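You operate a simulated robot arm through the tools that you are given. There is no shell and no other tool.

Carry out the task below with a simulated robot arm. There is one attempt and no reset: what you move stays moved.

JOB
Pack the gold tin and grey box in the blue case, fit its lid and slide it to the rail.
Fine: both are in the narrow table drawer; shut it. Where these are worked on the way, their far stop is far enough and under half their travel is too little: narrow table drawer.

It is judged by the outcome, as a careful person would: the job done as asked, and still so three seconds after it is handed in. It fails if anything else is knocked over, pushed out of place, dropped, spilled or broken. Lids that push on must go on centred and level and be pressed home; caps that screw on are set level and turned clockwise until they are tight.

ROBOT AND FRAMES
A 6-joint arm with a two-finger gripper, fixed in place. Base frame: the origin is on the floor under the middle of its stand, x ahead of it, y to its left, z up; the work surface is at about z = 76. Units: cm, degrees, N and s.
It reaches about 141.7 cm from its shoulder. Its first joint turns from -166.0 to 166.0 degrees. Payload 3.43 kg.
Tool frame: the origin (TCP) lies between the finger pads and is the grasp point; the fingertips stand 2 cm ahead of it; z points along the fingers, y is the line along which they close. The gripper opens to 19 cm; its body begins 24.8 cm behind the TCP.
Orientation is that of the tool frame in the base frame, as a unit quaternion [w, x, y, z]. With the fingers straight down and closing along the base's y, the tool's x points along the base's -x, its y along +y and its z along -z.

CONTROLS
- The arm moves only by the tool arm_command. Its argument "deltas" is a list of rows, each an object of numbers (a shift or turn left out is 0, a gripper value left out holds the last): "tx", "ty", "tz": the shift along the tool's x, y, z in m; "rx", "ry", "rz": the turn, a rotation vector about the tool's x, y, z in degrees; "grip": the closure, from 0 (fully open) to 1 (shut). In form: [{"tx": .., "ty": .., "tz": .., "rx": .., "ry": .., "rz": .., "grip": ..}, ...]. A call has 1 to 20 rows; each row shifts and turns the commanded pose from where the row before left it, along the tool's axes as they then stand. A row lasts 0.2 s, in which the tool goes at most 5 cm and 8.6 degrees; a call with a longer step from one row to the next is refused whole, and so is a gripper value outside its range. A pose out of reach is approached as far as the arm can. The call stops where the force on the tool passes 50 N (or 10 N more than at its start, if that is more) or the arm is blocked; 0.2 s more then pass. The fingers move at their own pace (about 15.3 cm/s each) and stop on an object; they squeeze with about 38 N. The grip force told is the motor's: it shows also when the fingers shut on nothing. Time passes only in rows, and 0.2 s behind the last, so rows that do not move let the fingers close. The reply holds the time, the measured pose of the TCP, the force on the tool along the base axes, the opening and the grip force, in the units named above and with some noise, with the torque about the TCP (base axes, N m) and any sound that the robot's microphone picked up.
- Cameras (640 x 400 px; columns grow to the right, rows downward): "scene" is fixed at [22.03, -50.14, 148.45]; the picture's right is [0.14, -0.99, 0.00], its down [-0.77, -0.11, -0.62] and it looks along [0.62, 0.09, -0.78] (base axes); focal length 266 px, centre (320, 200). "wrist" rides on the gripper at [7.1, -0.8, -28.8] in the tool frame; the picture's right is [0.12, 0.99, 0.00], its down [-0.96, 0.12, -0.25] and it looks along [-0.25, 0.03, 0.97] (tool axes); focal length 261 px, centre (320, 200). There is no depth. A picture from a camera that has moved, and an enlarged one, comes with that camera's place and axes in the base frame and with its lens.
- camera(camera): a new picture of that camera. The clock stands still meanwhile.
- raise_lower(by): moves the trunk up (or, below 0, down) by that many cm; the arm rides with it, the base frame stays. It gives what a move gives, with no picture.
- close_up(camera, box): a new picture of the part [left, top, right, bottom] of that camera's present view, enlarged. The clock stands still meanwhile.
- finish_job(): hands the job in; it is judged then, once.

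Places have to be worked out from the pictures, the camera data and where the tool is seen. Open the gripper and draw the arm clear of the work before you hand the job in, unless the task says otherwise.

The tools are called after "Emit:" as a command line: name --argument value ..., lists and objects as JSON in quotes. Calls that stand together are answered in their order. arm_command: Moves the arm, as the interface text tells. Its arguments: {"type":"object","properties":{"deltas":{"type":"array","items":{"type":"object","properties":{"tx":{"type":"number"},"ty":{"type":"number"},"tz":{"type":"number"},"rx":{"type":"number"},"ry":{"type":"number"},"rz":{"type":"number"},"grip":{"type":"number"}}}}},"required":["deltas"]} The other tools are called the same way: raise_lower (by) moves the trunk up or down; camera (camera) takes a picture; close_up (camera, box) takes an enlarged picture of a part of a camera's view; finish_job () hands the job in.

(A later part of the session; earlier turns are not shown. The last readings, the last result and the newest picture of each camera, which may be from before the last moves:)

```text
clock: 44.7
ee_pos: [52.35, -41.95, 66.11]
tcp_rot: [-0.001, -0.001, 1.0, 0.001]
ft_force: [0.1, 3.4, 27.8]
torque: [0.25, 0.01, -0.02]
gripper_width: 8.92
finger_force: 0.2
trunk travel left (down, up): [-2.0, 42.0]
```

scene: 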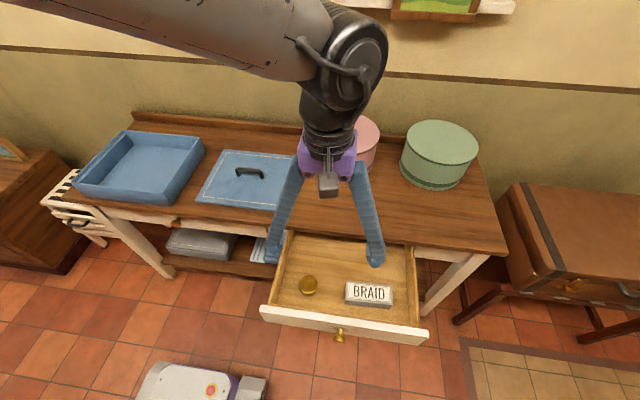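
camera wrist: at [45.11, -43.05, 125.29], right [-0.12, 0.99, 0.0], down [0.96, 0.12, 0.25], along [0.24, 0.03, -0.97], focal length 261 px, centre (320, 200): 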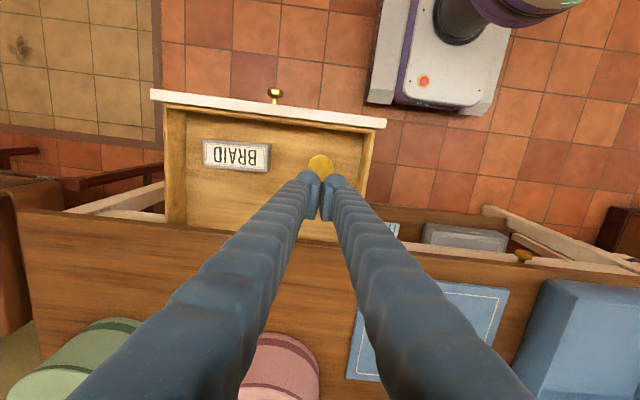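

The fingertips touch the drawer floor at TCP z≈66.1 (floor z≈64.1). I back off 2.5 mm, close on the tin and lift a little to check the hold.

Emit:
arm_command --deltas '[{"tz": -0.0025}, {"grip": 1.0}, {}, {}, {}, {"tz": -0.003}, {"tz": -0.005}, {"tz": -0.005}, {"tz": -0.005}, {}]'

Emit:
close_up --camera "wrist" --box '[220, 120, 420, 245]'

Emit:
close_up --camera "scene" --box '[260, 240, 380, 320]'

```text
clock: 46.9
ee_pos: [52.12, -41.95, 67.94]
tcp_rot: [0.0, -0.001, 1.0, 0.001]
ft_force: [0.3, 0.7, -0.9]
torque: [-0.01, -0.04, 0.03]
gripper_width: 5.79
finger_force: 37.6
trunk travel left (down, up): [-2.0, 42.0]
```

```text
3.20 times, centred on (320, 182) of wrist
camera zoom: at [45.16, -42.94, 96.61], right [-0.12, 0.99, 0.0], down [0.96, 0.12, 0.25], along [0.24, 0.03, -0.97], focal length 834 px, centre (320, 256)
```

zoom: 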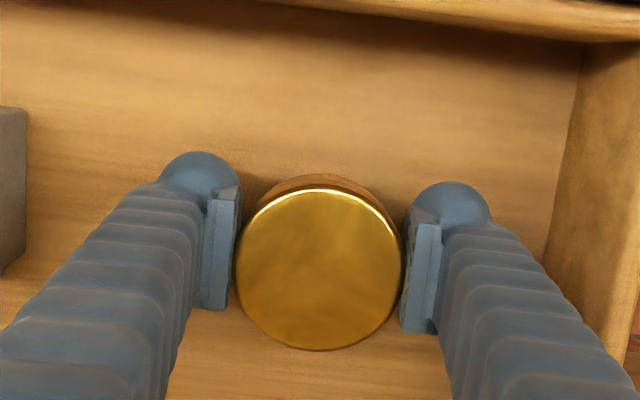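

```text
5.00 times, centred on (320, 280) of scene
camera zoom: at [22.03, -50.14, 148.45], right [0.14, -0.99, 0.0], down [-0.77, -0.11, -0.62], along [0.62, 0.09, -0.78], focal length 1331 px, centre (320, -200)
```

zoom: 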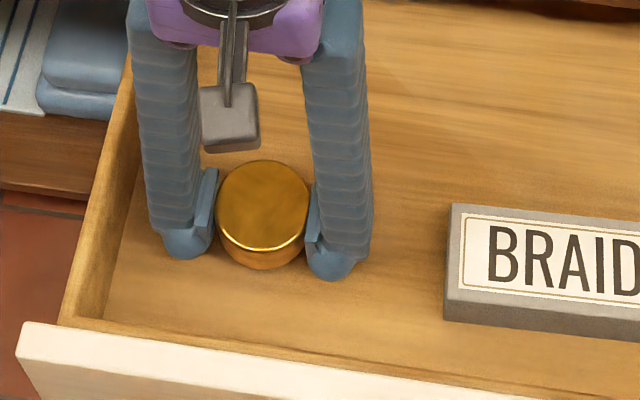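

The tin now rises with the fingers (width 5.8). I lift it steadily out of the drawer.

Emit:
arm_command --deltas '[{"tz": -0.015}, {"tz": -0.02}, {"tz": -0.025}, {"tz": -0.025}, {"tz": -0.025}, {"tz": -0.025}, {"tz": -0.03}, {"tz": -0.03}, {"tz": -0.03}, {"tz": -0.03}, {"tz": -0.03}, {}]'

Emit:
camera --camera "wrist"

```text
clock: 49.5
ee_pos: [52.24, -42.03, 96.39]
tcp_rot: [-0.001, -0.001, 1.0, 0.0]
ft_force: [0.0, -0.4, -0.3]
torque: [-0.02, -0.01, -0.02]
gripper_width: 5.86
finger_force: 38.1
trunk travel left (down, up): [-2.0, 42.0]
```

```text
taken
camera wrist: at [45.27, -43.01, 125.07], right [-0.12, 0.99, 0.0], down [0.96, 0.12, 0.25], along [0.24, 0.03, -0.97], focal length 261 px, centre (320, 200)
```

wrist: 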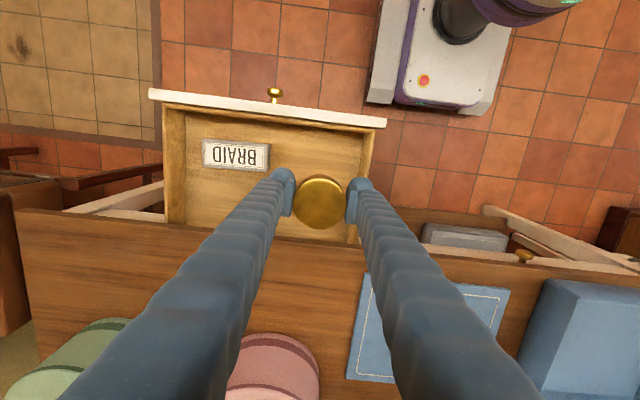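

The tin is firmly held at z≈96. I carry it over the case and look.

Emit:
arm_command --deltas '[{"tx": -0.0159, "ty": 0.034, "tz": -0.002}, {"tx": -0.0159, "ty": 0.034, "tz": -0.002}, {"tx": -0.0159, "ty": 0.034, "tz": -0.002}, {"tx": -0.0159, "ty": 0.034, "tz": -0.002}, {"tx": -0.0159, "ty": 0.034, "tz": -0.002}, {"tx": -0.0159, "ty": 0.034, "tz": -0.002}, {"tx": -0.0159, "ty": 0.034, "tz": -0.002}, {"tx": -0.0159, "ty": 0.034, "tz": -0.002}, {"tx": -0.0159, "ty": 0.034, "tz": -0.002}, {"tx": -0.0159, "ty": 0.034, "tz": -0.002}, {"tx": -0.0159, "ty": 0.034, "tz": -0.002}, {"tx": -0.0159, "ty": 0.034, "tz": -0.002}, {"tx": -0.0159, "ty": 0.034, "tz": -0.002}, {"tx": -0.0159, "ty": 0.034, "tz": -0.002}, {"tx": -0.0159, "ty": 0.034, "tz": -0.002}, {"tx": -0.0159, "ty": 0.034, "tz": -0.002}, {"tx": -0.0159, "ty": 0.034, "tz": -0.002}, {"tx": -0.0159, "ty": 0.034, "tz": -0.002}, {"tx": -0.0159, "ty": 0.034, "tz": -0.002}, {"tx": -0.0159, "ty": 0.034, "tz": -0.002}]'

Emit:
camera --camera "wrist"

Emit:
camera --camera "scene"

```text
clock: 53.7
ee_pos: [84.09, 26.01, 100.51]
tcp_rot: [-0.001, -0.001, 1.0, 0.0]
ft_force: [0.6, 0.4, -1.1]
torque: [0.09, 0.04, -0.03]
gripper_width: 5.84
finger_force: 38.0
trunk travel left (down, up): [-2.0, 42.0]
```

```text
taken
camera wrist: at [77.09, 25.07, 129.26], right [-0.12, 0.99, 0.0], down [0.96, 0.12, 0.24], along [0.24, 0.03, -0.97], focal length 261 px, centre (320, 200)
```

wrist: 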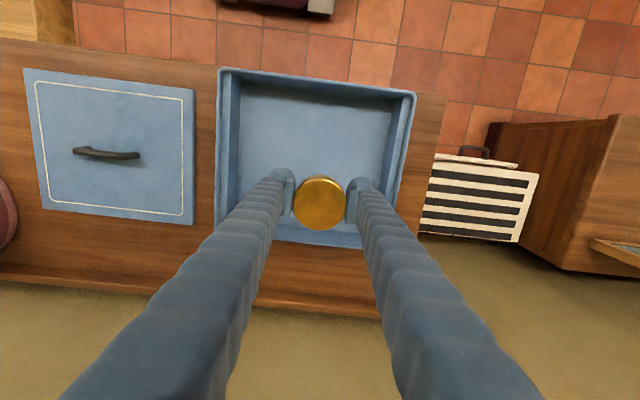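

```text
taken
```

scene: 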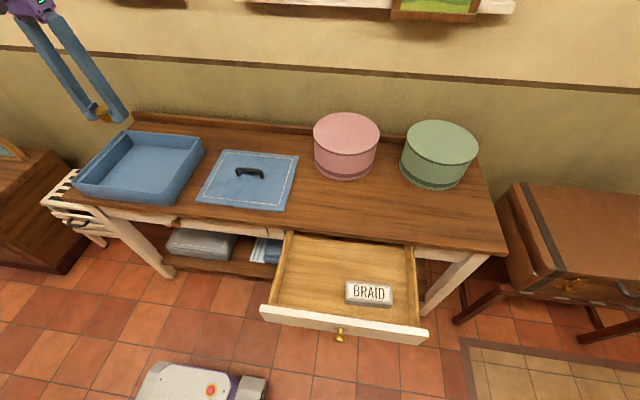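

The case is right below. I enlarge to measure the case rim, interior and the lid.

Emit:
close_up --camera "wrist" --box '[190, 50, 450, 260]'

Emit:
close_up --camera "wrist" --box '[0, 50, 250, 240]'

Emit:
close_up --camera "scene" --box '[60, 100, 310, 220]'

```text
1.90 times, centred on (320, 155) of wrist
camera zoom: at [77.09, 25.07, 129.26], right [-0.12, 0.99, 0.0], down [0.96, 0.12, 0.24], along [0.24, 0.03, -0.97], focal length 496 px, centre (320, 286)
```

zoom: 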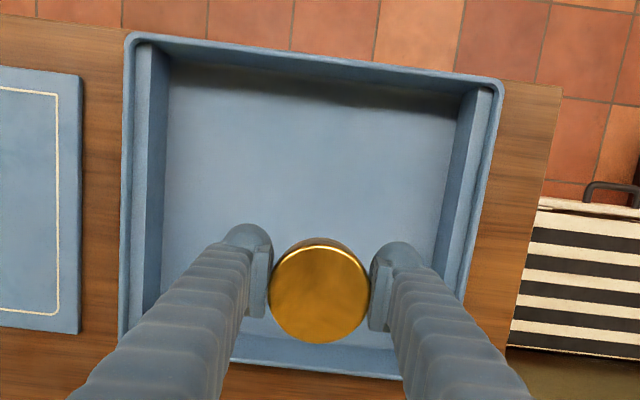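

```text
2.11 times, centred on (125, 145) of wrist
camera zoom: at [77.09, 25.07, 129.26], right [-0.12, 0.99, 0.0], down [0.96, 0.12, 0.24], along [0.24, 0.03, -0.97], focal length 549 px, centre (730, 316)
```

zoom: 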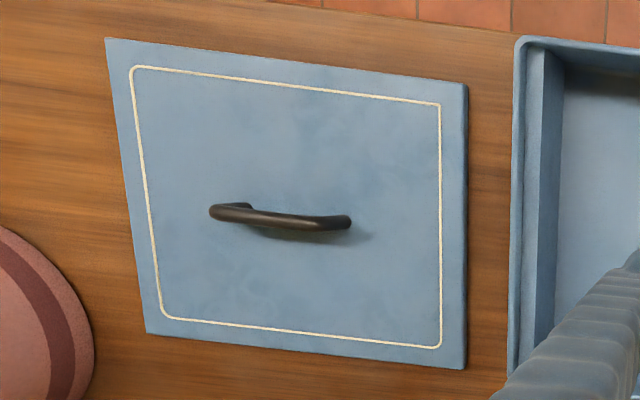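

```text
2.56 times, centred on (185, 160) of scene
camera zoom: at [22.03, -50.14, 148.45], right [0.14, -0.99, 0.0], down [-0.77, -0.11, -0.62], along [0.62, 0.09, -0.78], focal length 681 px, centre (666, 302)
```

zoom: 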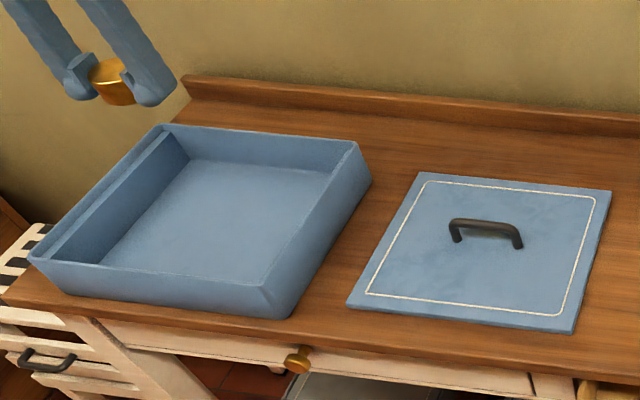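

Measured: case rim outside x≈68.7–97.7, y≈7.2–40.5 (centre ≈(83.2, 23.9)), rim z≈82.3; lid lies flat, x 72.0–98.9, y −30.2–1.0 (centre (85.4, −14.6)), so it drops inside the rim onto side ledges. I'll set the tin at about (90, 24), leaving the front part for the box; first down to z≈82.

Emit:
arm_command --deltas '[{"tx": -0.0295, "ty": -0.01, "tz": 0.02}, {"tx": -0.0295, "ty": -0.01, "tz": 0.03}, {"tz": 0.03}, {"tz": 0.03}, {"tz": 0.03}, {"tz": 0.02}, {"tz": 0.02}, {}]'

Emit:
camera --camera "wrist"

Emit:
close_up --camera "scene" --box '[60, 60, 310, 220]'

```text
clock: 55.5
ee_pos: [89.85, 24.05, 82.41]
tcp_rot: [-0.001, 0.0, 1.0, 0.001]
ft_force: [0.4, -0.5, -2.1]
torque: [-0.04, 0.02, 0.02]
gripper_width: 5.86
finger_force: 37.8
trunk travel left (down, up): [-2.0, 42.0]
```

```text
taken
camera wrist: at [82.88, 23.17, 111.09], right [-0.12, 0.99, 0.0], down [0.96, 0.12, 0.25], along [0.24, 0.03, -0.97], focal length 261 px, centre (320, 200)
```

wrist: 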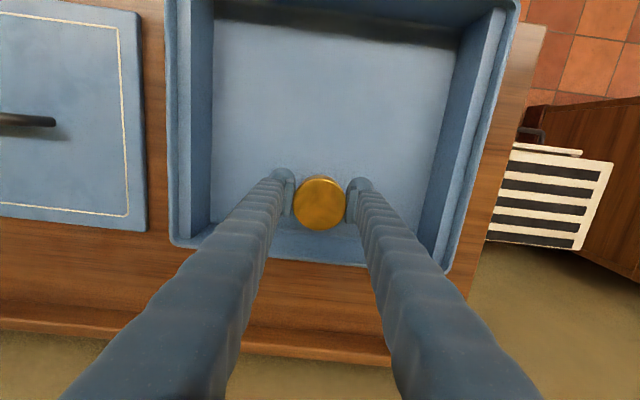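

```text
2.50 times, centred on (185, 140) of scene
camera zoom: at [22.03, -50.14, 148.45], right [0.14, -0.99, 0.0], down [-0.77, -0.11, -0.62], along [0.62, 0.09, -0.78], focal length 665 px, centre (658, 350)
```

zoom: 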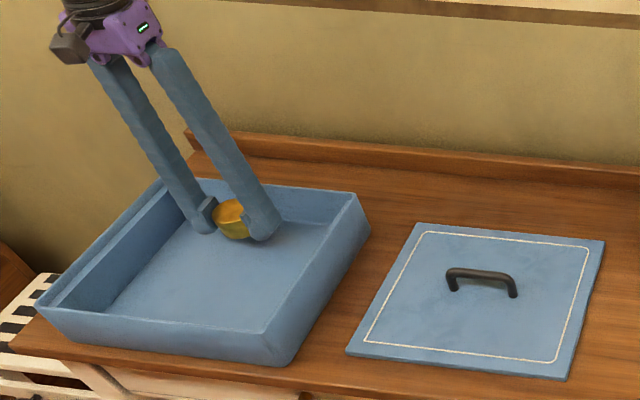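

The tin hangs clear inside the case above the floor. I lower in small steps until it touches.

Emit:
arm_command --deltas '[{"tz": 0.01}, {"tz": 0.01}, {"tz": 0.005}, {"tz": 0.002}, {"tz": 0.002}, {}]'

```text
clock: 56.9
ee_pos: [89.84, 23.95, 79.7]
tcp_rot: [-0.001, -0.001, 1.0, 0.001]
ft_force: [0.0, 0.6, -1.3]
torque: [0.0, 0.01, 0.0]
gripper_width: 5.81
finger_force: 38.2
trunk travel left (down, up): [-2.0, 42.0]
```

Emit:
arm_command --deltas '[{"tz": 0.001}, {"tz": 0.001}, {"tz": 0.001}, {"tz": 0.001}, {"tz": 0.001}, {}]'

```text
clock: 58.3
ee_pos: [89.92, 24.11, 78.98]
tcp_rot: [0.0, -0.001, 1.0, 0.001]
ft_force: [0.0, -1.1, -0.8]
torque: [0.02, -0.01, 0.01]
gripper_width: 5.86
finger_force: 38.1
trunk travel left (down, up): [-2.0, 42.0]
```

Still no contact at z≈79.0. I continue in 1 mm steps.

Emit:
arm_command --deltas '[{"tz": 0.001}, {"tz": 0.001}, {"tz": 0.001}, {"tz": 0.001}, {}]'

```text
clock: 59.5
ee_pos: [89.91, 23.97, 78.63]
tcp_rot: [-0.001, -0.001, 1.0, 0.001]
ft_force: [-0.3, 0.1, -0.4]
torque: [0.01, 0.02, 0.03]
gripper_width: 5.83
finger_force: 38.2
trunk travel left (down, up): [-2.0, 42.0]
```

No contact at 78.6 yet; a few more 1 mm steps.

Emit:
arm_command --deltas '[{"tz": 0.001}, {"tz": 0.001}, {}]'

Emit:
close_up --camera "scene" --box '[100, 100, 220, 190]'

```text
clock: 60.3
ee_pos: [89.88, 24.08, 78.58]
tcp_rot: [0.001, 0.0, 1.0, 0.0]
ft_force: [1.8, -0.3, 13.4]
torque: [-0.23, -0.05, 0.01]
gripper_width: 5.86
finger_force: 37.9
trunk travel left (down, up): [-2.0, 42.0]
```

```text
4.44 times, centred on (160, 145) of scene
camera zoom: at [22.03, -50.14, 148.45], right [0.14, -0.99, 0.0], down [-0.77, -0.11, -0.62], along [0.62, 0.09, -0.78], focal length 1183 px, centre (1031, 444)
```

zoom: 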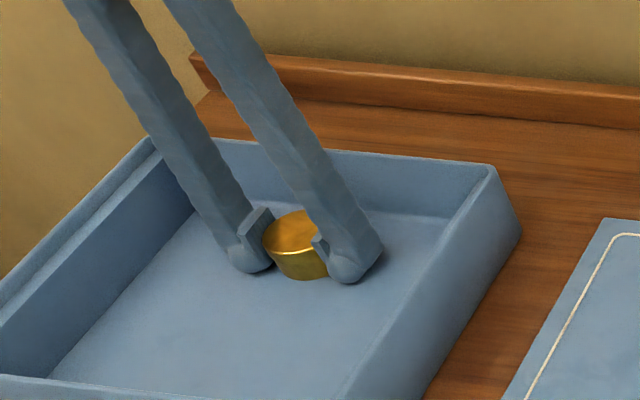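

Contact at 13 N (case floor ≈76.5); the tin sits on the floor. I open the fingers gently and lift straight out.

Emit:
arm_command --deltas '[{"tz": -0.001, "grip": 0.65}, {"grip": 0.55}, {}, {}, {"tz": -0.01}, {"tz": -0.02}, {"tz": -0.03}, {"tz": -0.04}, {"tz": -0.045}, {"tz": -0.045}, {}]'

Emit:
camera --camera "wrist"

Emit:
close_up --camera "scene" --box '[60, 60, 310, 220]'

```text
clock: 62.7
ee_pos: [89.88, 24.19, 97.48]
tcp_rot: [-0.002, -0.002, 1.0, 0.002]
ft_force: [-0.8, 0.7, -0.3]
torque: [0.01, 0.0, -0.01]
gripper_width: 8.56
finger_force: 0.1
trunk travel left (down, up): [-2.0, 42.0]
```

```text
taken
camera wrist: at [82.79, 23.23, 126.23], right [-0.12, 0.99, 0.0], down [0.96, 0.12, 0.24], along [0.24, 0.03, -0.97], focal length 261 px, centre (320, 200)
```

wrist: 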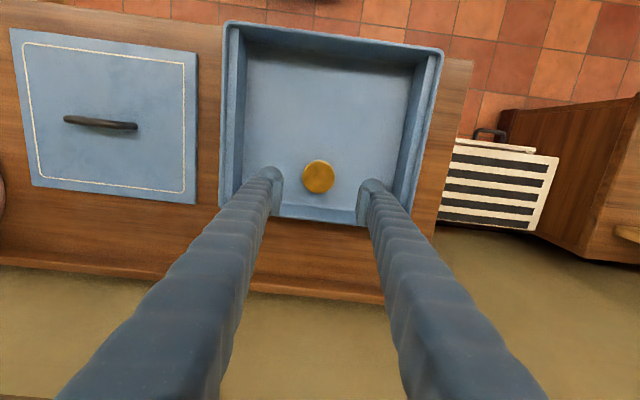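

```text
2.50 times, centred on (185, 140) of scene
camera zoom: at [22.03, -50.14, 148.45], right [0.14, -0.99, 0.0], down [-0.77, -0.11, -0.62], along [0.62, 0.09, -0.78], focal length 665 px, centre (658, 350)
```

zoom: 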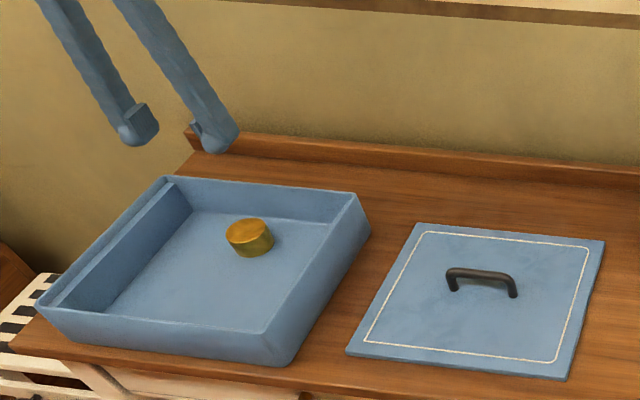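

The tin stands at about (90, 24) in the case. Next I travel back over the drawer for the grey box.

Emit:
arm_command --deltas '[{"tx": 0.0191, "ty": -0.0424, "tz": 0.001}, {"tx": 0.0191, "ty": -0.0424, "tz": 0.001}, {"tx": 0.0191, "ty": -0.0424, "tz": 0.001}, {"tx": 0.0191, "ty": -0.0424, "tz": 0.001}, {"tx": 0.0191, "ty": -0.0424, "tz": 0.001}, {"tx": 0.0191, "ty": -0.0424, "tz": 0.001}, {"tx": 0.0191, "ty": -0.0424, "tz": 0.001}, {"tx": 0.0191, "ty": -0.0424, "tz": 0.001}, {"tx": 0.0191, "ty": -0.0424, "tz": 0.001}, {"tx": 0.0191, "ty": -0.0424, "tz": 0.001}, {"tx": 0.0191, "ty": -0.0424, "tz": 0.001}, {"tx": 0.0191, "ty": -0.0424, "tz": 0.001}, {"tx": 0.0191, "ty": -0.0424, "tz": 0.001}, {"tx": 0.0191, "ty": -0.0424, "tz": 0.001}, {"tx": 0.0191, "ty": -0.0424, "tz": 0.001}, {"tx": 0.0191, "ty": -0.0424, "tz": 0.001}, {"tx": 0.0191, "ty": -0.0424, "tz": 0.001}, {"tx": 0.0191, "ty": -0.0424, "tz": 0.001}, {"tx": 0.0191, "ty": -0.0424, "tz": 0.001}, {"tx": 0.0191, "ty": -0.0424, "tz": 0.001}]'

Emit:
arm_command --deltas '[{"rz": 8.2}, {"rz": 8.2}, {"rz": 8.2}, {"rz": 8.2}, {"rz": 8.2}, {"rz": 8.2}, {"rz": 8.2}, {"rz": 8.2}, {"rz": 8.2}, {"rz": 8.2}, {"rz": 8.0}, {}]'

Emit:
camera --camera "wrist"

Emit:
camera --camera "scene"

```text
clock: 66.9
ee_pos: [51.55, -60.94, 95.43]
tcp_rot: [-0.001, -0.001, 1.0, 0.001]
ft_force: [0.1, 0.7, 0.2]
torque: [-0.16, 0.06, -0.04]
gripper_width: 8.55
finger_force: 0.0
trunk travel left (down, up): [-2.0, 42.0]
```

```text
clock: 69.5
ee_pos: [51.84, -60.84, 95.5]
tcp_rot: [-0.001, 0.707, 0.707, 0.0]
ft_force: [1.2, -0.1, -0.5]
torque: [-0.01, 0.01, 0.01]
gripper_width: 8.55
finger_force: 0.1
trunk travel left (down, up): [-2.0, 42.0]
```

```text
taken
camera wrist: at [50.95, -53.89, 124.18], right [0.99, 0.12, 0.0], down [0.12, -0.96, 0.25], along [0.03, -0.24, -0.97], focal length 261 px, centre (320, 200)
```

wrist: 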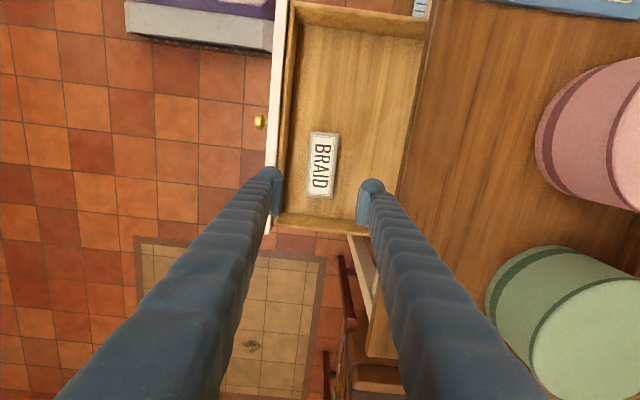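

```text
taken
```

scene: 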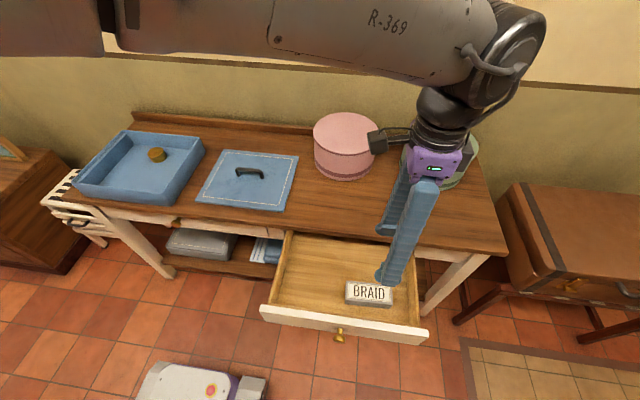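

Tool x now points along base +y and the fingers close along x. I enlarge the box to get its centre and angle.

Emit:
close_up --camera "wrist" --box '[240, 100, 420, 230]'

```text
3.08 times, centred on (330, 165) of wrist
camera zoom: at [50.95, -53.89, 124.18], right [0.99, 0.12, 0.0], down [0.12, -0.96, 0.25], along [0.03, -0.24, -0.97], focal length 802 px, centre (289, 308)
```

zoom: 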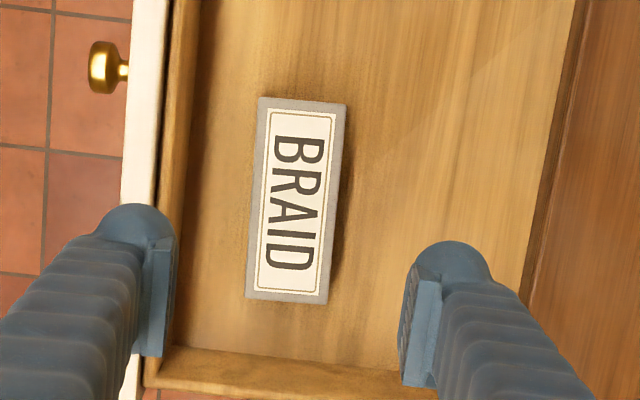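

The box's top is about 13.8×6, centred at (52.1, −60.5), turned ~2° . The drawer front's inner face is at x≈44.5, so finger clearance is tight; I narrow to 7.6 cm, turn 2° to match, and descend to z≈78 to check alignment.

Emit:
arm_command --deltas '[{"tx": 0.003, "ty": 0.006, "rz": -2.0, "grip": 0.6}, {"tz": 0.045}, {"tz": 0.045}, {"tz": 0.045}, {"tz": 0.035}, {}]'

Emit:
close_up --camera "wrist" --box '[220, 100, 420, 230]'

Emit:
close_up --camera "scene" --box '[290, 230, 430, 340]'

```text
clock: 70.9
ee_pos: [52.51, -60.48, 78.49]
tcp_rot: [0.0, 0.694, 0.72, 0.001]
ft_force: [0.4, 0.1, -0.8]
torque: [0.08, 0.02, 0.02]
gripper_width: 7.6
finger_force: 0.0
trunk travel left (down, up): [-2.0, 42.0]
```

```text
3.08 times, centred on (320, 165) of wrist
camera zoom: at [51.3, -53.63, 107.14], right [0.99, 0.15, 0.0], down [0.15, -0.96, 0.25], along [0.04, -0.24, -0.97], focal length 802 px, centre (320, 308)
```

zoom: 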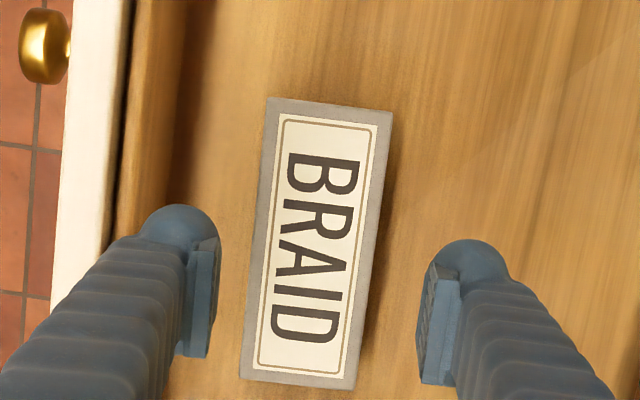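

```text
3.64 times, centred on (360, 285) of scene
camera zoom: at [22.03, -50.14, 148.45], right [0.14, -0.99, 0.0], down [-0.77, -0.11, -0.62], along [0.62, 0.09, -0.78], focal length 968 px, centre (174, -109)
```

zoom: 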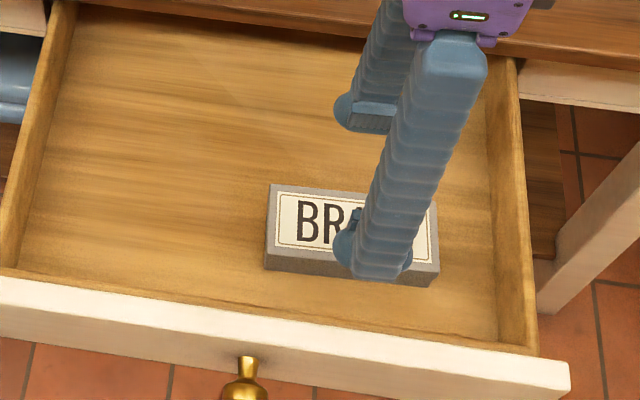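

Box centre reads (52.0, −60.6), drawer front inside x≈44, so there is ~1.3 cm room for the front finger. I centre at x=52.2, descend to z≈66.5 and close on the box.

Emit:
arm_command --deltas '[{"tx": -0.001, "ty": -0.003, "tz": 0.03}, {"tz": 0.03}, {"tz": 0.03}, {"tz": 0.02}, {"tz": 0.007}, {"tz": 0.002}, {}]'

Emit:
close_up --camera "wrist" --box '[220, 100, 420, 230]'

```text
clock: 72.5
ee_pos: [51.96, -60.52, 66.56]
tcp_rot: [-0.002, 0.694, 0.72, 0.0]
ft_force: [0.4, 0.2, 0.0]
torque: [0.02, -0.04, 0.04]
gripper_width: 7.57
finger_force: 0.1
trunk travel left (down, up): [-2.0, 42.0]
```

```text
3.08 times, centred on (320, 165) of wrist
camera zoom: at [50.88, -53.66, 95.3], right [0.99, 0.16, 0.0], down [0.15, -0.96, 0.25], along [0.04, -0.24, -0.97], focal length 802 px, centre (320, 308)
```

zoom: 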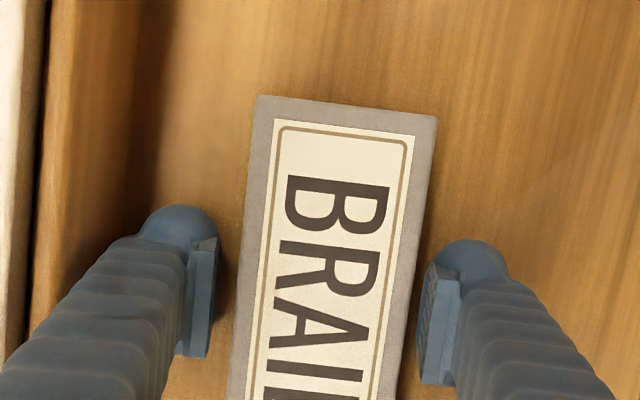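

The fingers straddle the box with room on both sides. I lower 2 mm, close, and lift a little to test the hold.

Emit:
arm_command --deltas '[{"tz": 0.002}, {"grip": 1.0}, {}, {}, {}, {"tz": -0.003}, {"tz": -0.005}, {"tz": -0.01}, {"tz": -0.01}, {}]'

Emit:
close_up --camera "wrist" --box '[220, 100, 420, 230]'

Emit:
close_up --camera "scene" --box '[290, 230, 430, 340]'

```text
clock: 74.7
ee_pos: [52.01, -60.5, 69.2]
tcp_rot: [-0.001, 0.694, 0.72, -0.001]
ft_force: [-0.5, -0.7, -0.6]
torque: [0.02, -0.01, -0.01]
gripper_width: 5.95
finger_force: 37.7
trunk travel left (down, up): [-2.0, 42.0]
```

```text
3.08 times, centred on (320, 165) of wrist
camera zoom: at [50.94, -53.68, 97.91], right [0.99, 0.16, 0.0], down [0.15, -0.96, 0.25], along [0.04, -0.24, -0.97], focal length 802 px, centre (320, 308)
```

zoom: 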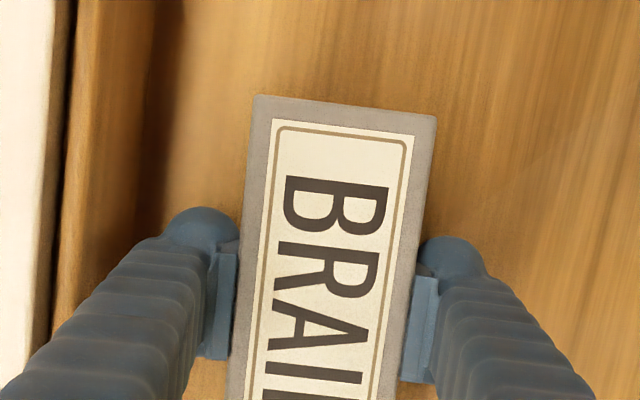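

```text
3.64 times, centred on (360, 285) of scene
camera zoom: at [22.03, -50.14, 148.45], right [0.14, -0.99, 0.0], down [-0.77, -0.11, -0.62], along [0.62, 0.09, -0.78], focal length 968 px, centre (174, -109)
```

zoom: 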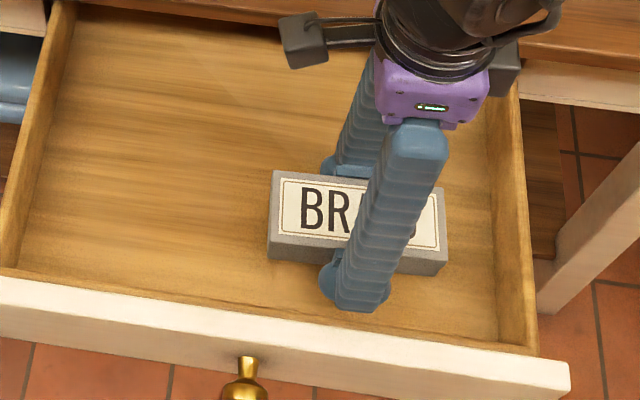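

The box comes up with the fingers, level. I lift it steadily to z≈96.

Emit:
arm_command --deltas '[{"tz": -0.015}, {"tz": -0.02}, {"tz": -0.025}, {"tz": -0.025}, {"tz": -0.025}, {"tz": -0.03}, {"tz": -0.03}, {"tz": -0.03}, {"tz": -0.03}, {"tz": -0.03}, {"tz": -0.02}, {}]'

Emit:
camera --camera "wrist"

```text
clock: 77.3
ee_pos: [52.0, -60.58, 97.23]
tcp_rot: [-0.001, 0.694, 0.72, 0.0]
ft_force: [-0.7, 0.5, -0.9]
torque: [-0.03, -0.01, -0.03]
gripper_width: 5.94
finger_force: 38.2
trunk travel left (down, up): [-2.0, 42.0]
```

```text
taken
camera wrist: at [50.98, -53.68, 125.91], right [0.99, 0.15, 0.0], down [0.15, -0.96, 0.25], along [0.04, -0.24, -0.97], focal length 261 px, centre (320, 200)
```

wrist: 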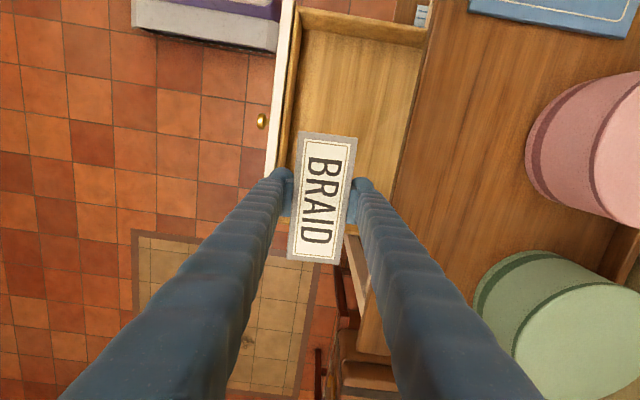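

The box is held well and the drawer is empty. I straighten by 2° and carry the box over the front part of the case.

Emit:
arm_command --deltas '[{"rz": 2.0}, {"tx": 0.0445, "ty": 0.0132}, {"tx": 0.0445, "ty": 0.0132}, {"tx": 0.0445, "ty": 0.0132}, {"tx": 0.0445, "ty": 0.0132}, {"tx": 0.0445, "ty": 0.0132}, {"tx": 0.0445, "ty": 0.0132}, {"tx": 0.0445, "ty": 0.0132}, {"tx": 0.0445, "ty": 0.0132}, {"tx": 0.0445, "ty": 0.0132}, {"tx": 0.0445, "ty": 0.0132}, {"tx": 0.0445, "ty": 0.0132}, {"tx": 0.0445, "ty": 0.0132}, {"tx": 0.0445, "ty": 0.0132}, {"tx": 0.0445, "ty": 0.0132}, {"tx": 0.0445, "ty": 0.0132}, {"tx": 0.0445, "ty": 0.0132}, {"tx": 0.0445, "ty": 0.0132}, {"tx": 0.0445, "ty": 0.0132}, {"tx": 0.0445, "ty": 0.0132}]'

Emit:
camera --camera "wrist"

Emit:
camera --camera "scene"

```text
clock: 81.5
ee_pos: [77.12, 24.05, 96.99]
tcp_rot: [-0.002, 0.707, 0.707, -0.001]
ft_force: [0.0, -1.0, -1.6]
torque: [0.09, 0.04, 0.0]
gripper_width: 5.95
finger_force: 38.0
trunk travel left (down, up): [-2.0, 42.0]
```

```text
taken
camera wrist: at [76.27, 31.03, 125.65], right [0.99, 0.12, 0.0], down [0.12, -0.96, 0.25], along [0.03, -0.24, -0.97], focal length 261 px, centre (320, 200)
```

wrist: 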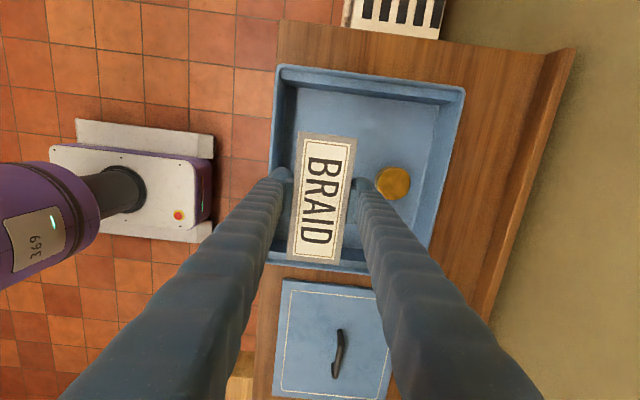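

```text
taken
```

scene: 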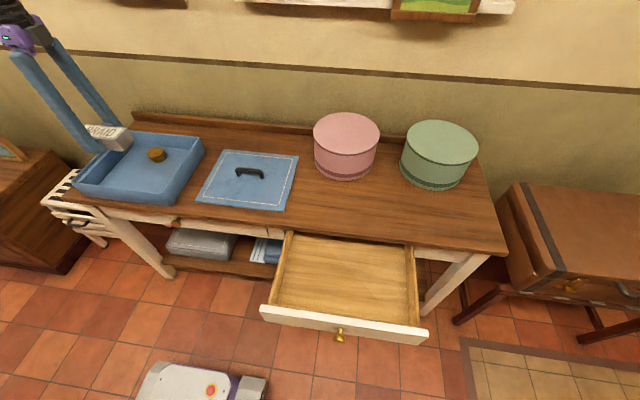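

Box is over the front half of the case, tin behind it. I shift 1.1 cm back from the front wall and lower to z≈81.

Emit:
arm_command --deltas '[{"ty": 0.011, "tz": 0.02}, {"tz": 0.03}, {"tz": 0.03}, {"tz": 0.03}, {"tz": 0.025}, {"tz": 0.015}, {"tz": 0.01}, {}]'

Emit:
camera --camera "wrist"

Emit:
close_up --camera "scene" --box '[50, 80, 230, 220]'

```text
clock: 83.3
ee_pos: [78.27, 23.98, 81.11]
tcp_rot: [-0.002, 0.706, 0.708, 0.0]
ft_force: [-0.6, 0.3, -2.2]
torque: [-0.02, 0.01, -0.01]
gripper_width: 5.96
finger_force: 37.9
trunk travel left (down, up): [-2.0, 42.0]
```

```text
taken
camera wrist: at [77.33, 30.96, 109.83], right [0.99, 0.12, 0.0], down [0.12, -0.96, 0.25], along [0.03, -0.24, -0.97], focal length 261 px, centre (320, 200)
```

wrist: 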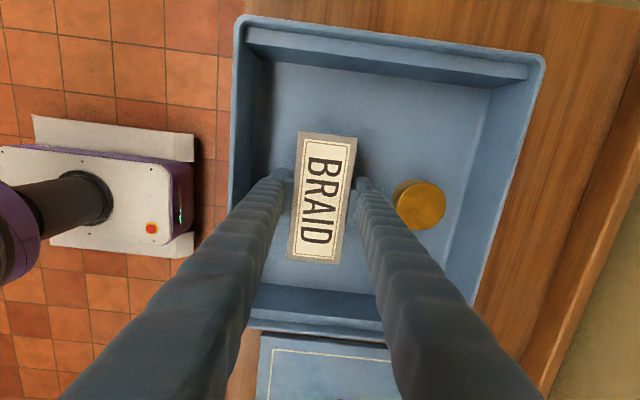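

```text
2.86 times, centred on (140, 150) of scene
camera zoom: at [22.03, -50.14, 148.45], right [0.14, -0.99, 0.0], down [-0.77, -0.11, -0.62], along [0.62, 0.09, -0.78], focal length 760 px, centre (834, 343)
```

zoom: 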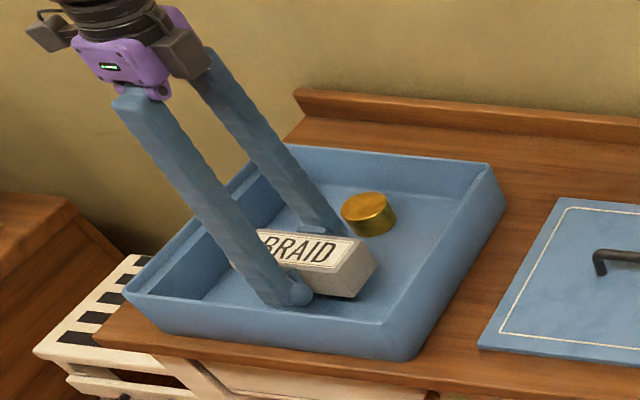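

The box hangs level in the case with room to the tin. I lower in small steps until it touches the case floor.

Emit:
arm_command --deltas '[{"tz": 0.008}, {"tz": 0.006}, {"tz": 0.002}, {"tz": 0.001}, {"tz": 0.001}, {"tz": 0.001}, {}]'

```text
clock: 84.9
ee_pos: [78.16, 23.95, 79.23]
tcp_rot: [-0.002, 0.707, 0.707, 0.0]
ft_force: [0.1, -0.3, -0.6]
torque: [0.01, 0.0, 0.0]
gripper_width: 5.92
finger_force: 38.4
trunk travel left (down, up): [-2.0, 42.0]
```

Emit:
arm_command --deltas '[{"tz": 0.001}, {"tz": 0.001}, {"tz": 0.001}, {"tz": 0.001}, {}]'

```text
clock: 86.1
ee_pos: [78.16, 24.04, 78.82]
tcp_rot: [0.0, 0.707, 0.707, 0.0]
ft_force: [0.6, 0.6, -0.4]
torque: [0.03, -0.03, 0.0]
gripper_width: 5.92
finger_force: 37.6
trunk travel left (down, up): [-2.0, 42.0]
```

No contact at 78.8 yet; three more 1 mm steps.

Emit:
arm_command --deltas '[{"tz": 0.001}, {"tz": 0.001}, {"tz": 0.001}, {}]'

```text
clock: 87.1
ee_pos: [78.25, 23.99, 78.76]
tcp_rot: [-0.001, 0.706, 0.708, 0.0]
ft_force: [-0.5, 0.7, 12.4]
torque: [-0.15, -0.03, 0.0]
gripper_width: 5.93
finger_force: 38.0
trunk travel left (down, up): [-2.0, 42.0]
```

Contact (12 N): the box is on the case floor. I open to 7.6 cm and lift straight up.

Emit:
arm_command --deltas '[{"tz": -0.001, "grip": 0.65}, {"grip": 0.6}, {}, {}, {"tz": -0.01}, {"tz": -0.02}, {"tz": -0.03}, {"tz": -0.04}, {"tz": -0.045}, {"tz": -0.045}, {}]'

Emit:
camera --camera "wrist"

Emit:
close_up --camera "scene" --box '[60, 100, 310, 220]'

```text
clock: 89.5
ee_pos: [78.25, 24.07, 97.76]
tcp_rot: [-0.001, 0.706, 0.708, 0.0]
ft_force: [-0.4, -0.5, -0.6]
torque: [0.03, -0.03, 0.0]
gripper_width: 7.64
finger_force: 0.0
trunk travel left (down, up): [-2.0, 42.0]
```

```text
taken
camera wrist: at [77.45, 30.97, 126.49], right [0.99, 0.12, 0.0], down [0.12, -0.96, 0.25], along [0.03, -0.24, -0.97], focal length 261 px, centre (320, 200)
```

wrist: 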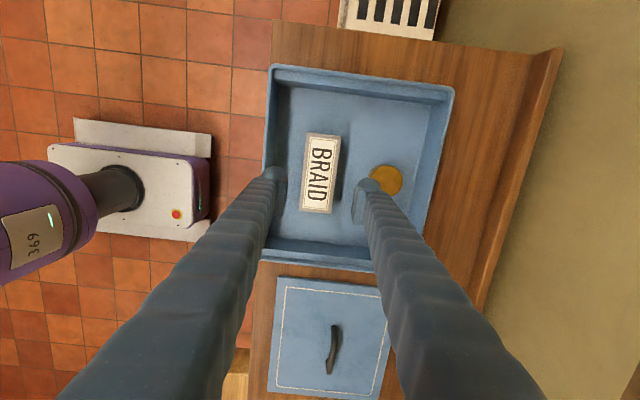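

```text
2.56 times, centred on (185, 160) of scene
camera zoom: at [22.03, -50.14, 148.45], right [0.14, -0.99, 0.0], down [-0.77, -0.11, -0.62], along [0.62, 0.09, -0.78], focal length 681 px, centre (666, 302)
```

zoom: 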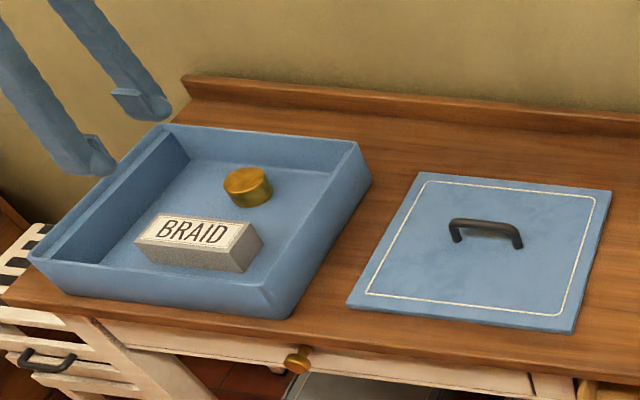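

Both items are packed. Next I measure the case rim and side ledges closely for fitting the lid.

Emit:
close_up --camera "wrist" --box '[250, 50, 470, 190]'

Emit:
close_up --camera "wrist" --box '[250, 210, 410, 400]'

Emit:
close_up --camera "scene" --box '[65, 120, 215, 215]'

```text
2.86 times, centred on (360, 120) of wrist
camera zoom: at [77.45, 30.97, 126.49], right [0.99, 0.12, 0.0], down [0.12, -0.96, 0.25], along [0.03, -0.24, -0.97], focal length 745 px, centre (206, 429)
```

zoom: 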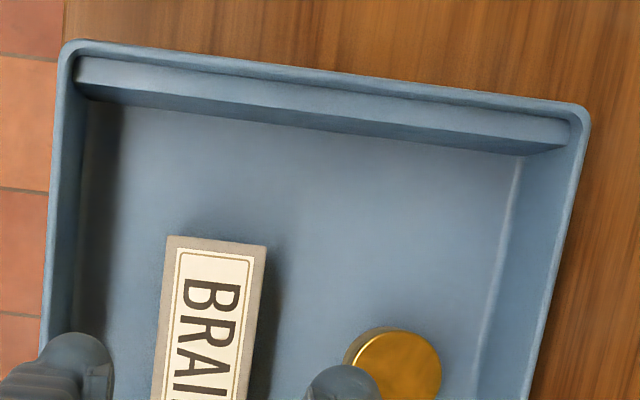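

```text
2.11 times, centred on (330, 305) of wrist
camera zoom: at [77.45, 30.97, 126.49], right [0.99, 0.12, 0.0], down [0.12, -0.96, 0.25], along [0.03, -0.24, -0.97], focal length 549 px, centre (299, -21)
```

zoom: 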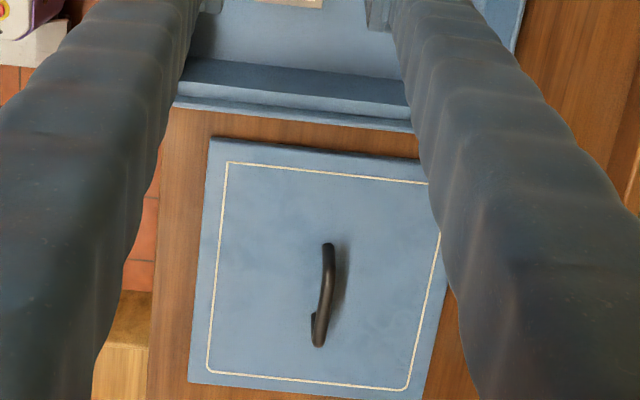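

```text
4.21 times, centred on (140, 168) of scene
camera zoom: at [22.03, -50.14, 148.45], right [0.14, -0.99, 0.0], down [-0.77, -0.11, -0.62], along [0.62, 0.09, -0.78], focal length 1121 px, centre (1078, 337)
```

zoom: 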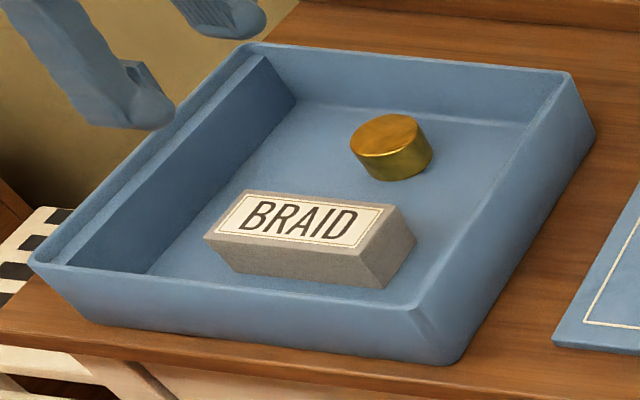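

Case rim (outside) x 68.5–97.9, y 7.2–40.5, squarely aligned, centre ≈(83.2, 23.9); lid centre ≈(85.4, −14.55), handle bar along y over its middle. I move over the lid handle with the fingers closing along x, opening 5 cm.

Emit:
arm_command --deltas '[{"tx": -0.0386, "ty": 0.0072, "grip": 0.74}, {"tx": -0.0386, "ty": 0.0072}, {"tx": -0.0386, "ty": 0.0072}, {"tx": -0.0386, "ty": 0.0072}, {"tx": -0.0386, "ty": 0.0072}, {"tx": -0.0386, "ty": 0.0072}, {"tx": -0.0386, "ty": 0.0072}, {"tx": -0.0386, "ty": 0.0072}, {"tx": -0.0386, "ty": 0.0072}, {"tx": -0.0386, "ty": 0.0072, "tz": 0.02}, {"tz": 0.03}, {"tz": 0.03}, {}]'

Emit:
camera --camera "wrist"

Emit:
close_up --camera "scene" --box '[170, 90, 330, 230]'

```text
clock: 92.3
ee_pos: [85.58, -14.45, 89.7]
tcp_rot: [-0.002, 0.706, 0.708, 0.0]
ft_force: [0.2, 0.0, -0.1]
torque: [-0.06, 0.05, -0.03]
gripper_width: 4.93
finger_force: 0.0
trunk travel left (down, up): [-2.0, 42.0]
```

```text
taken
camera wrist: at [84.76, -7.56, 118.35], right [0.99, 0.12, 0.0], down [0.12, -0.96, 0.25], along [0.03, -0.24, -0.97], focal length 261 px, centre (320, 200)
```

wrist: 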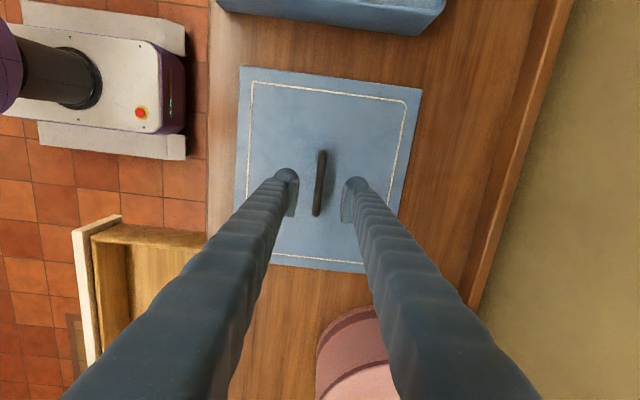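

```text
2.86 times, centred on (250, 160) of scene
camera zoom: at [22.03, -50.14, 148.45], right [0.14, -0.99, 0.0], down [-0.77, -0.11, -0.62], along [0.62, 0.09, -0.78], focal length 760 px, centre (520, 314)
```

zoom: 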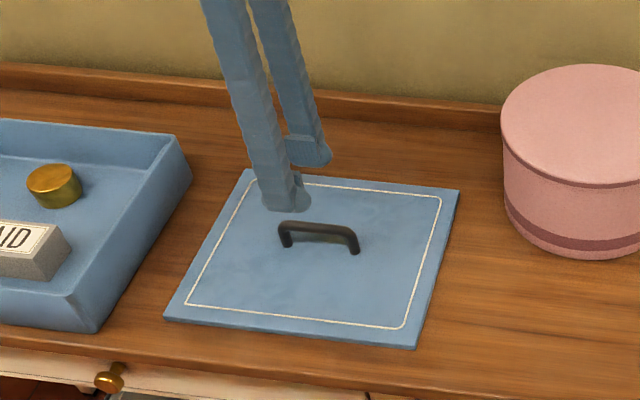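

Emit:
close_up --camera "wrist" --box '[230, 60, 430, 280]'

```text
1.82 times, centred on (330, 170) of wrist
camera zoom: at [84.76, -7.56, 118.35], right [0.99, 0.12, 0.0], down [0.12, -0.96, 0.25], along [0.03, -0.24, -0.97], focal length 474 px, centre (302, 254)
```

zoom: 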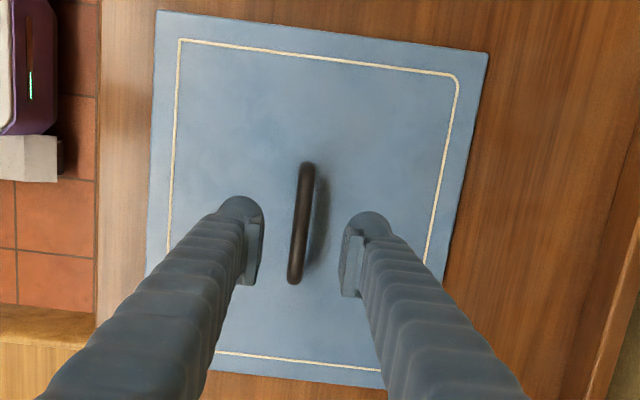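

The handle bar runs along y, centre ≈(85.5, −14.8), about 10 long, top near z≈80.5. I centre on it and lower so the pads straddle the bar, then check.

Emit:
arm_command --deltas '[{"tx": -0.003, "ty": -0.0008, "tz": 0.03}, {"tz": 0.03}, {"tz": 0.02}, {"tz": 0.01}, {}]'

Emit:
close_up --camera "wrist" --box '[240, 110, 400, 230]'

Emit:
close_up --camera "scene" --box '[200, 130, 300, 210]'

```text
clock: 93.5
ee_pos: [85.51, -14.87, 80.46]
tcp_rot: [-0.001, 0.707, 0.708, 0.0]
ft_force: [-0.1, 0.3, -0.3]
torque: [-0.03, 0.04, 0.02]
gripper_width: 4.99
finger_force: 0.1
trunk travel left (down, up): [-2.0, 42.0]
```

```text
3.33 times, centred on (320, 170) of wrist
camera zoom: at [84.57, -7.9, 109.28], right [0.99, 0.12, 0.0], down [0.12, -0.96, 0.25], along [0.03, -0.24, -0.97], focal length 869 px, centre (320, 300)
```

zoom: 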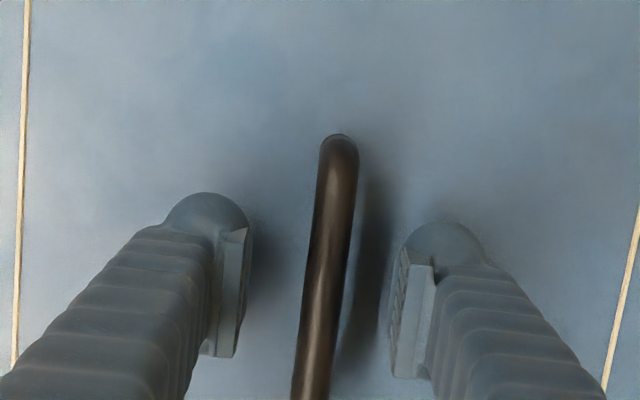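

```text
5.00 times, centred on (250, 170) of scene
camera zoom: at [22.03, -50.14, 148.45], right [0.14, -0.99, 0.0], down [-0.77, -0.11, -0.62], along [0.62, 0.09, -0.78], focal length 1331 px, centre (670, 350)
```

zoom: 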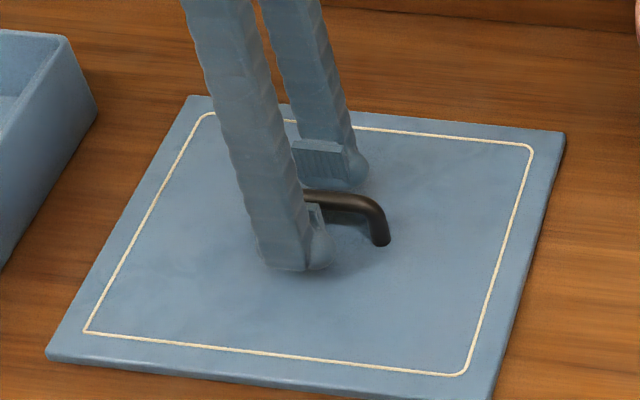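

The bar (≈1.1 cm thick, centre z≈81) lies centred between the pads with TCP at z≈80.5. I close and lift a few cm slowly.

Emit:
arm_command --deltas '[{"grip": 1.0}, {}, {}, {}, {"tz": -0.003}, {"tz": -0.005}, {"tz": -0.01}, {"tz": -0.015}, {"tz": -0.02}, {}]'

Emit:
camera --camera "wrist"

Emit:
close_up --camera "scene" --box '[170, 90, 330, 230]'

```text
clock: 95.7
ee_pos: [85.41, -14.86, 86.12]
tcp_rot: [-0.001, 0.707, 0.708, -0.001]
ft_force: [0.6, 0.3, -3.6]
torque: [-0.01, -0.05, -0.01]
gripper_width: 0.95
finger_force: 37.4
trunk travel left (down, up): [-2.0, 42.0]
```

```text
taken
camera wrist: at [84.53, -7.88, 114.8], right [0.99, 0.12, 0.0], down [0.12, -0.96, 0.25], along [0.03, -0.24, -0.97], focal length 261 px, centre (320, 200)
```

wrist: 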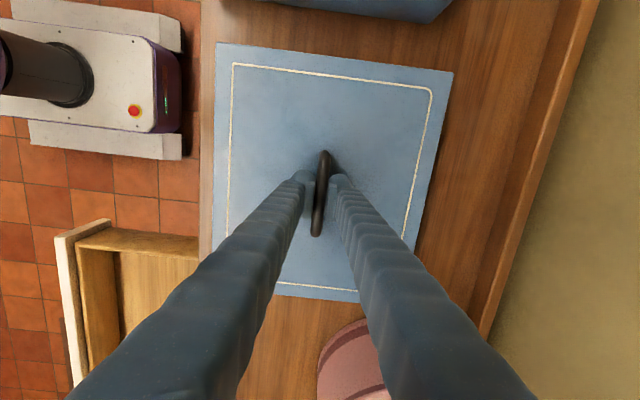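

```text
2.86 times, centred on (250, 160) of scene
camera zoom: at [22.03, -50.14, 148.45], right [0.14, -0.99, 0.0], down [-0.77, -0.11, -0.62], along [0.62, 0.09, -0.78], focal length 760 px, centre (520, 314)
```

zoom: 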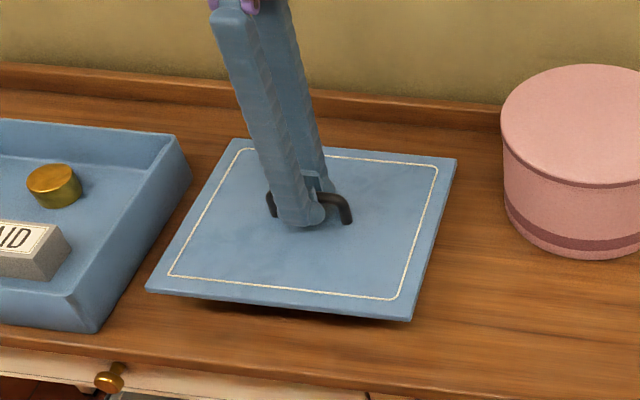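

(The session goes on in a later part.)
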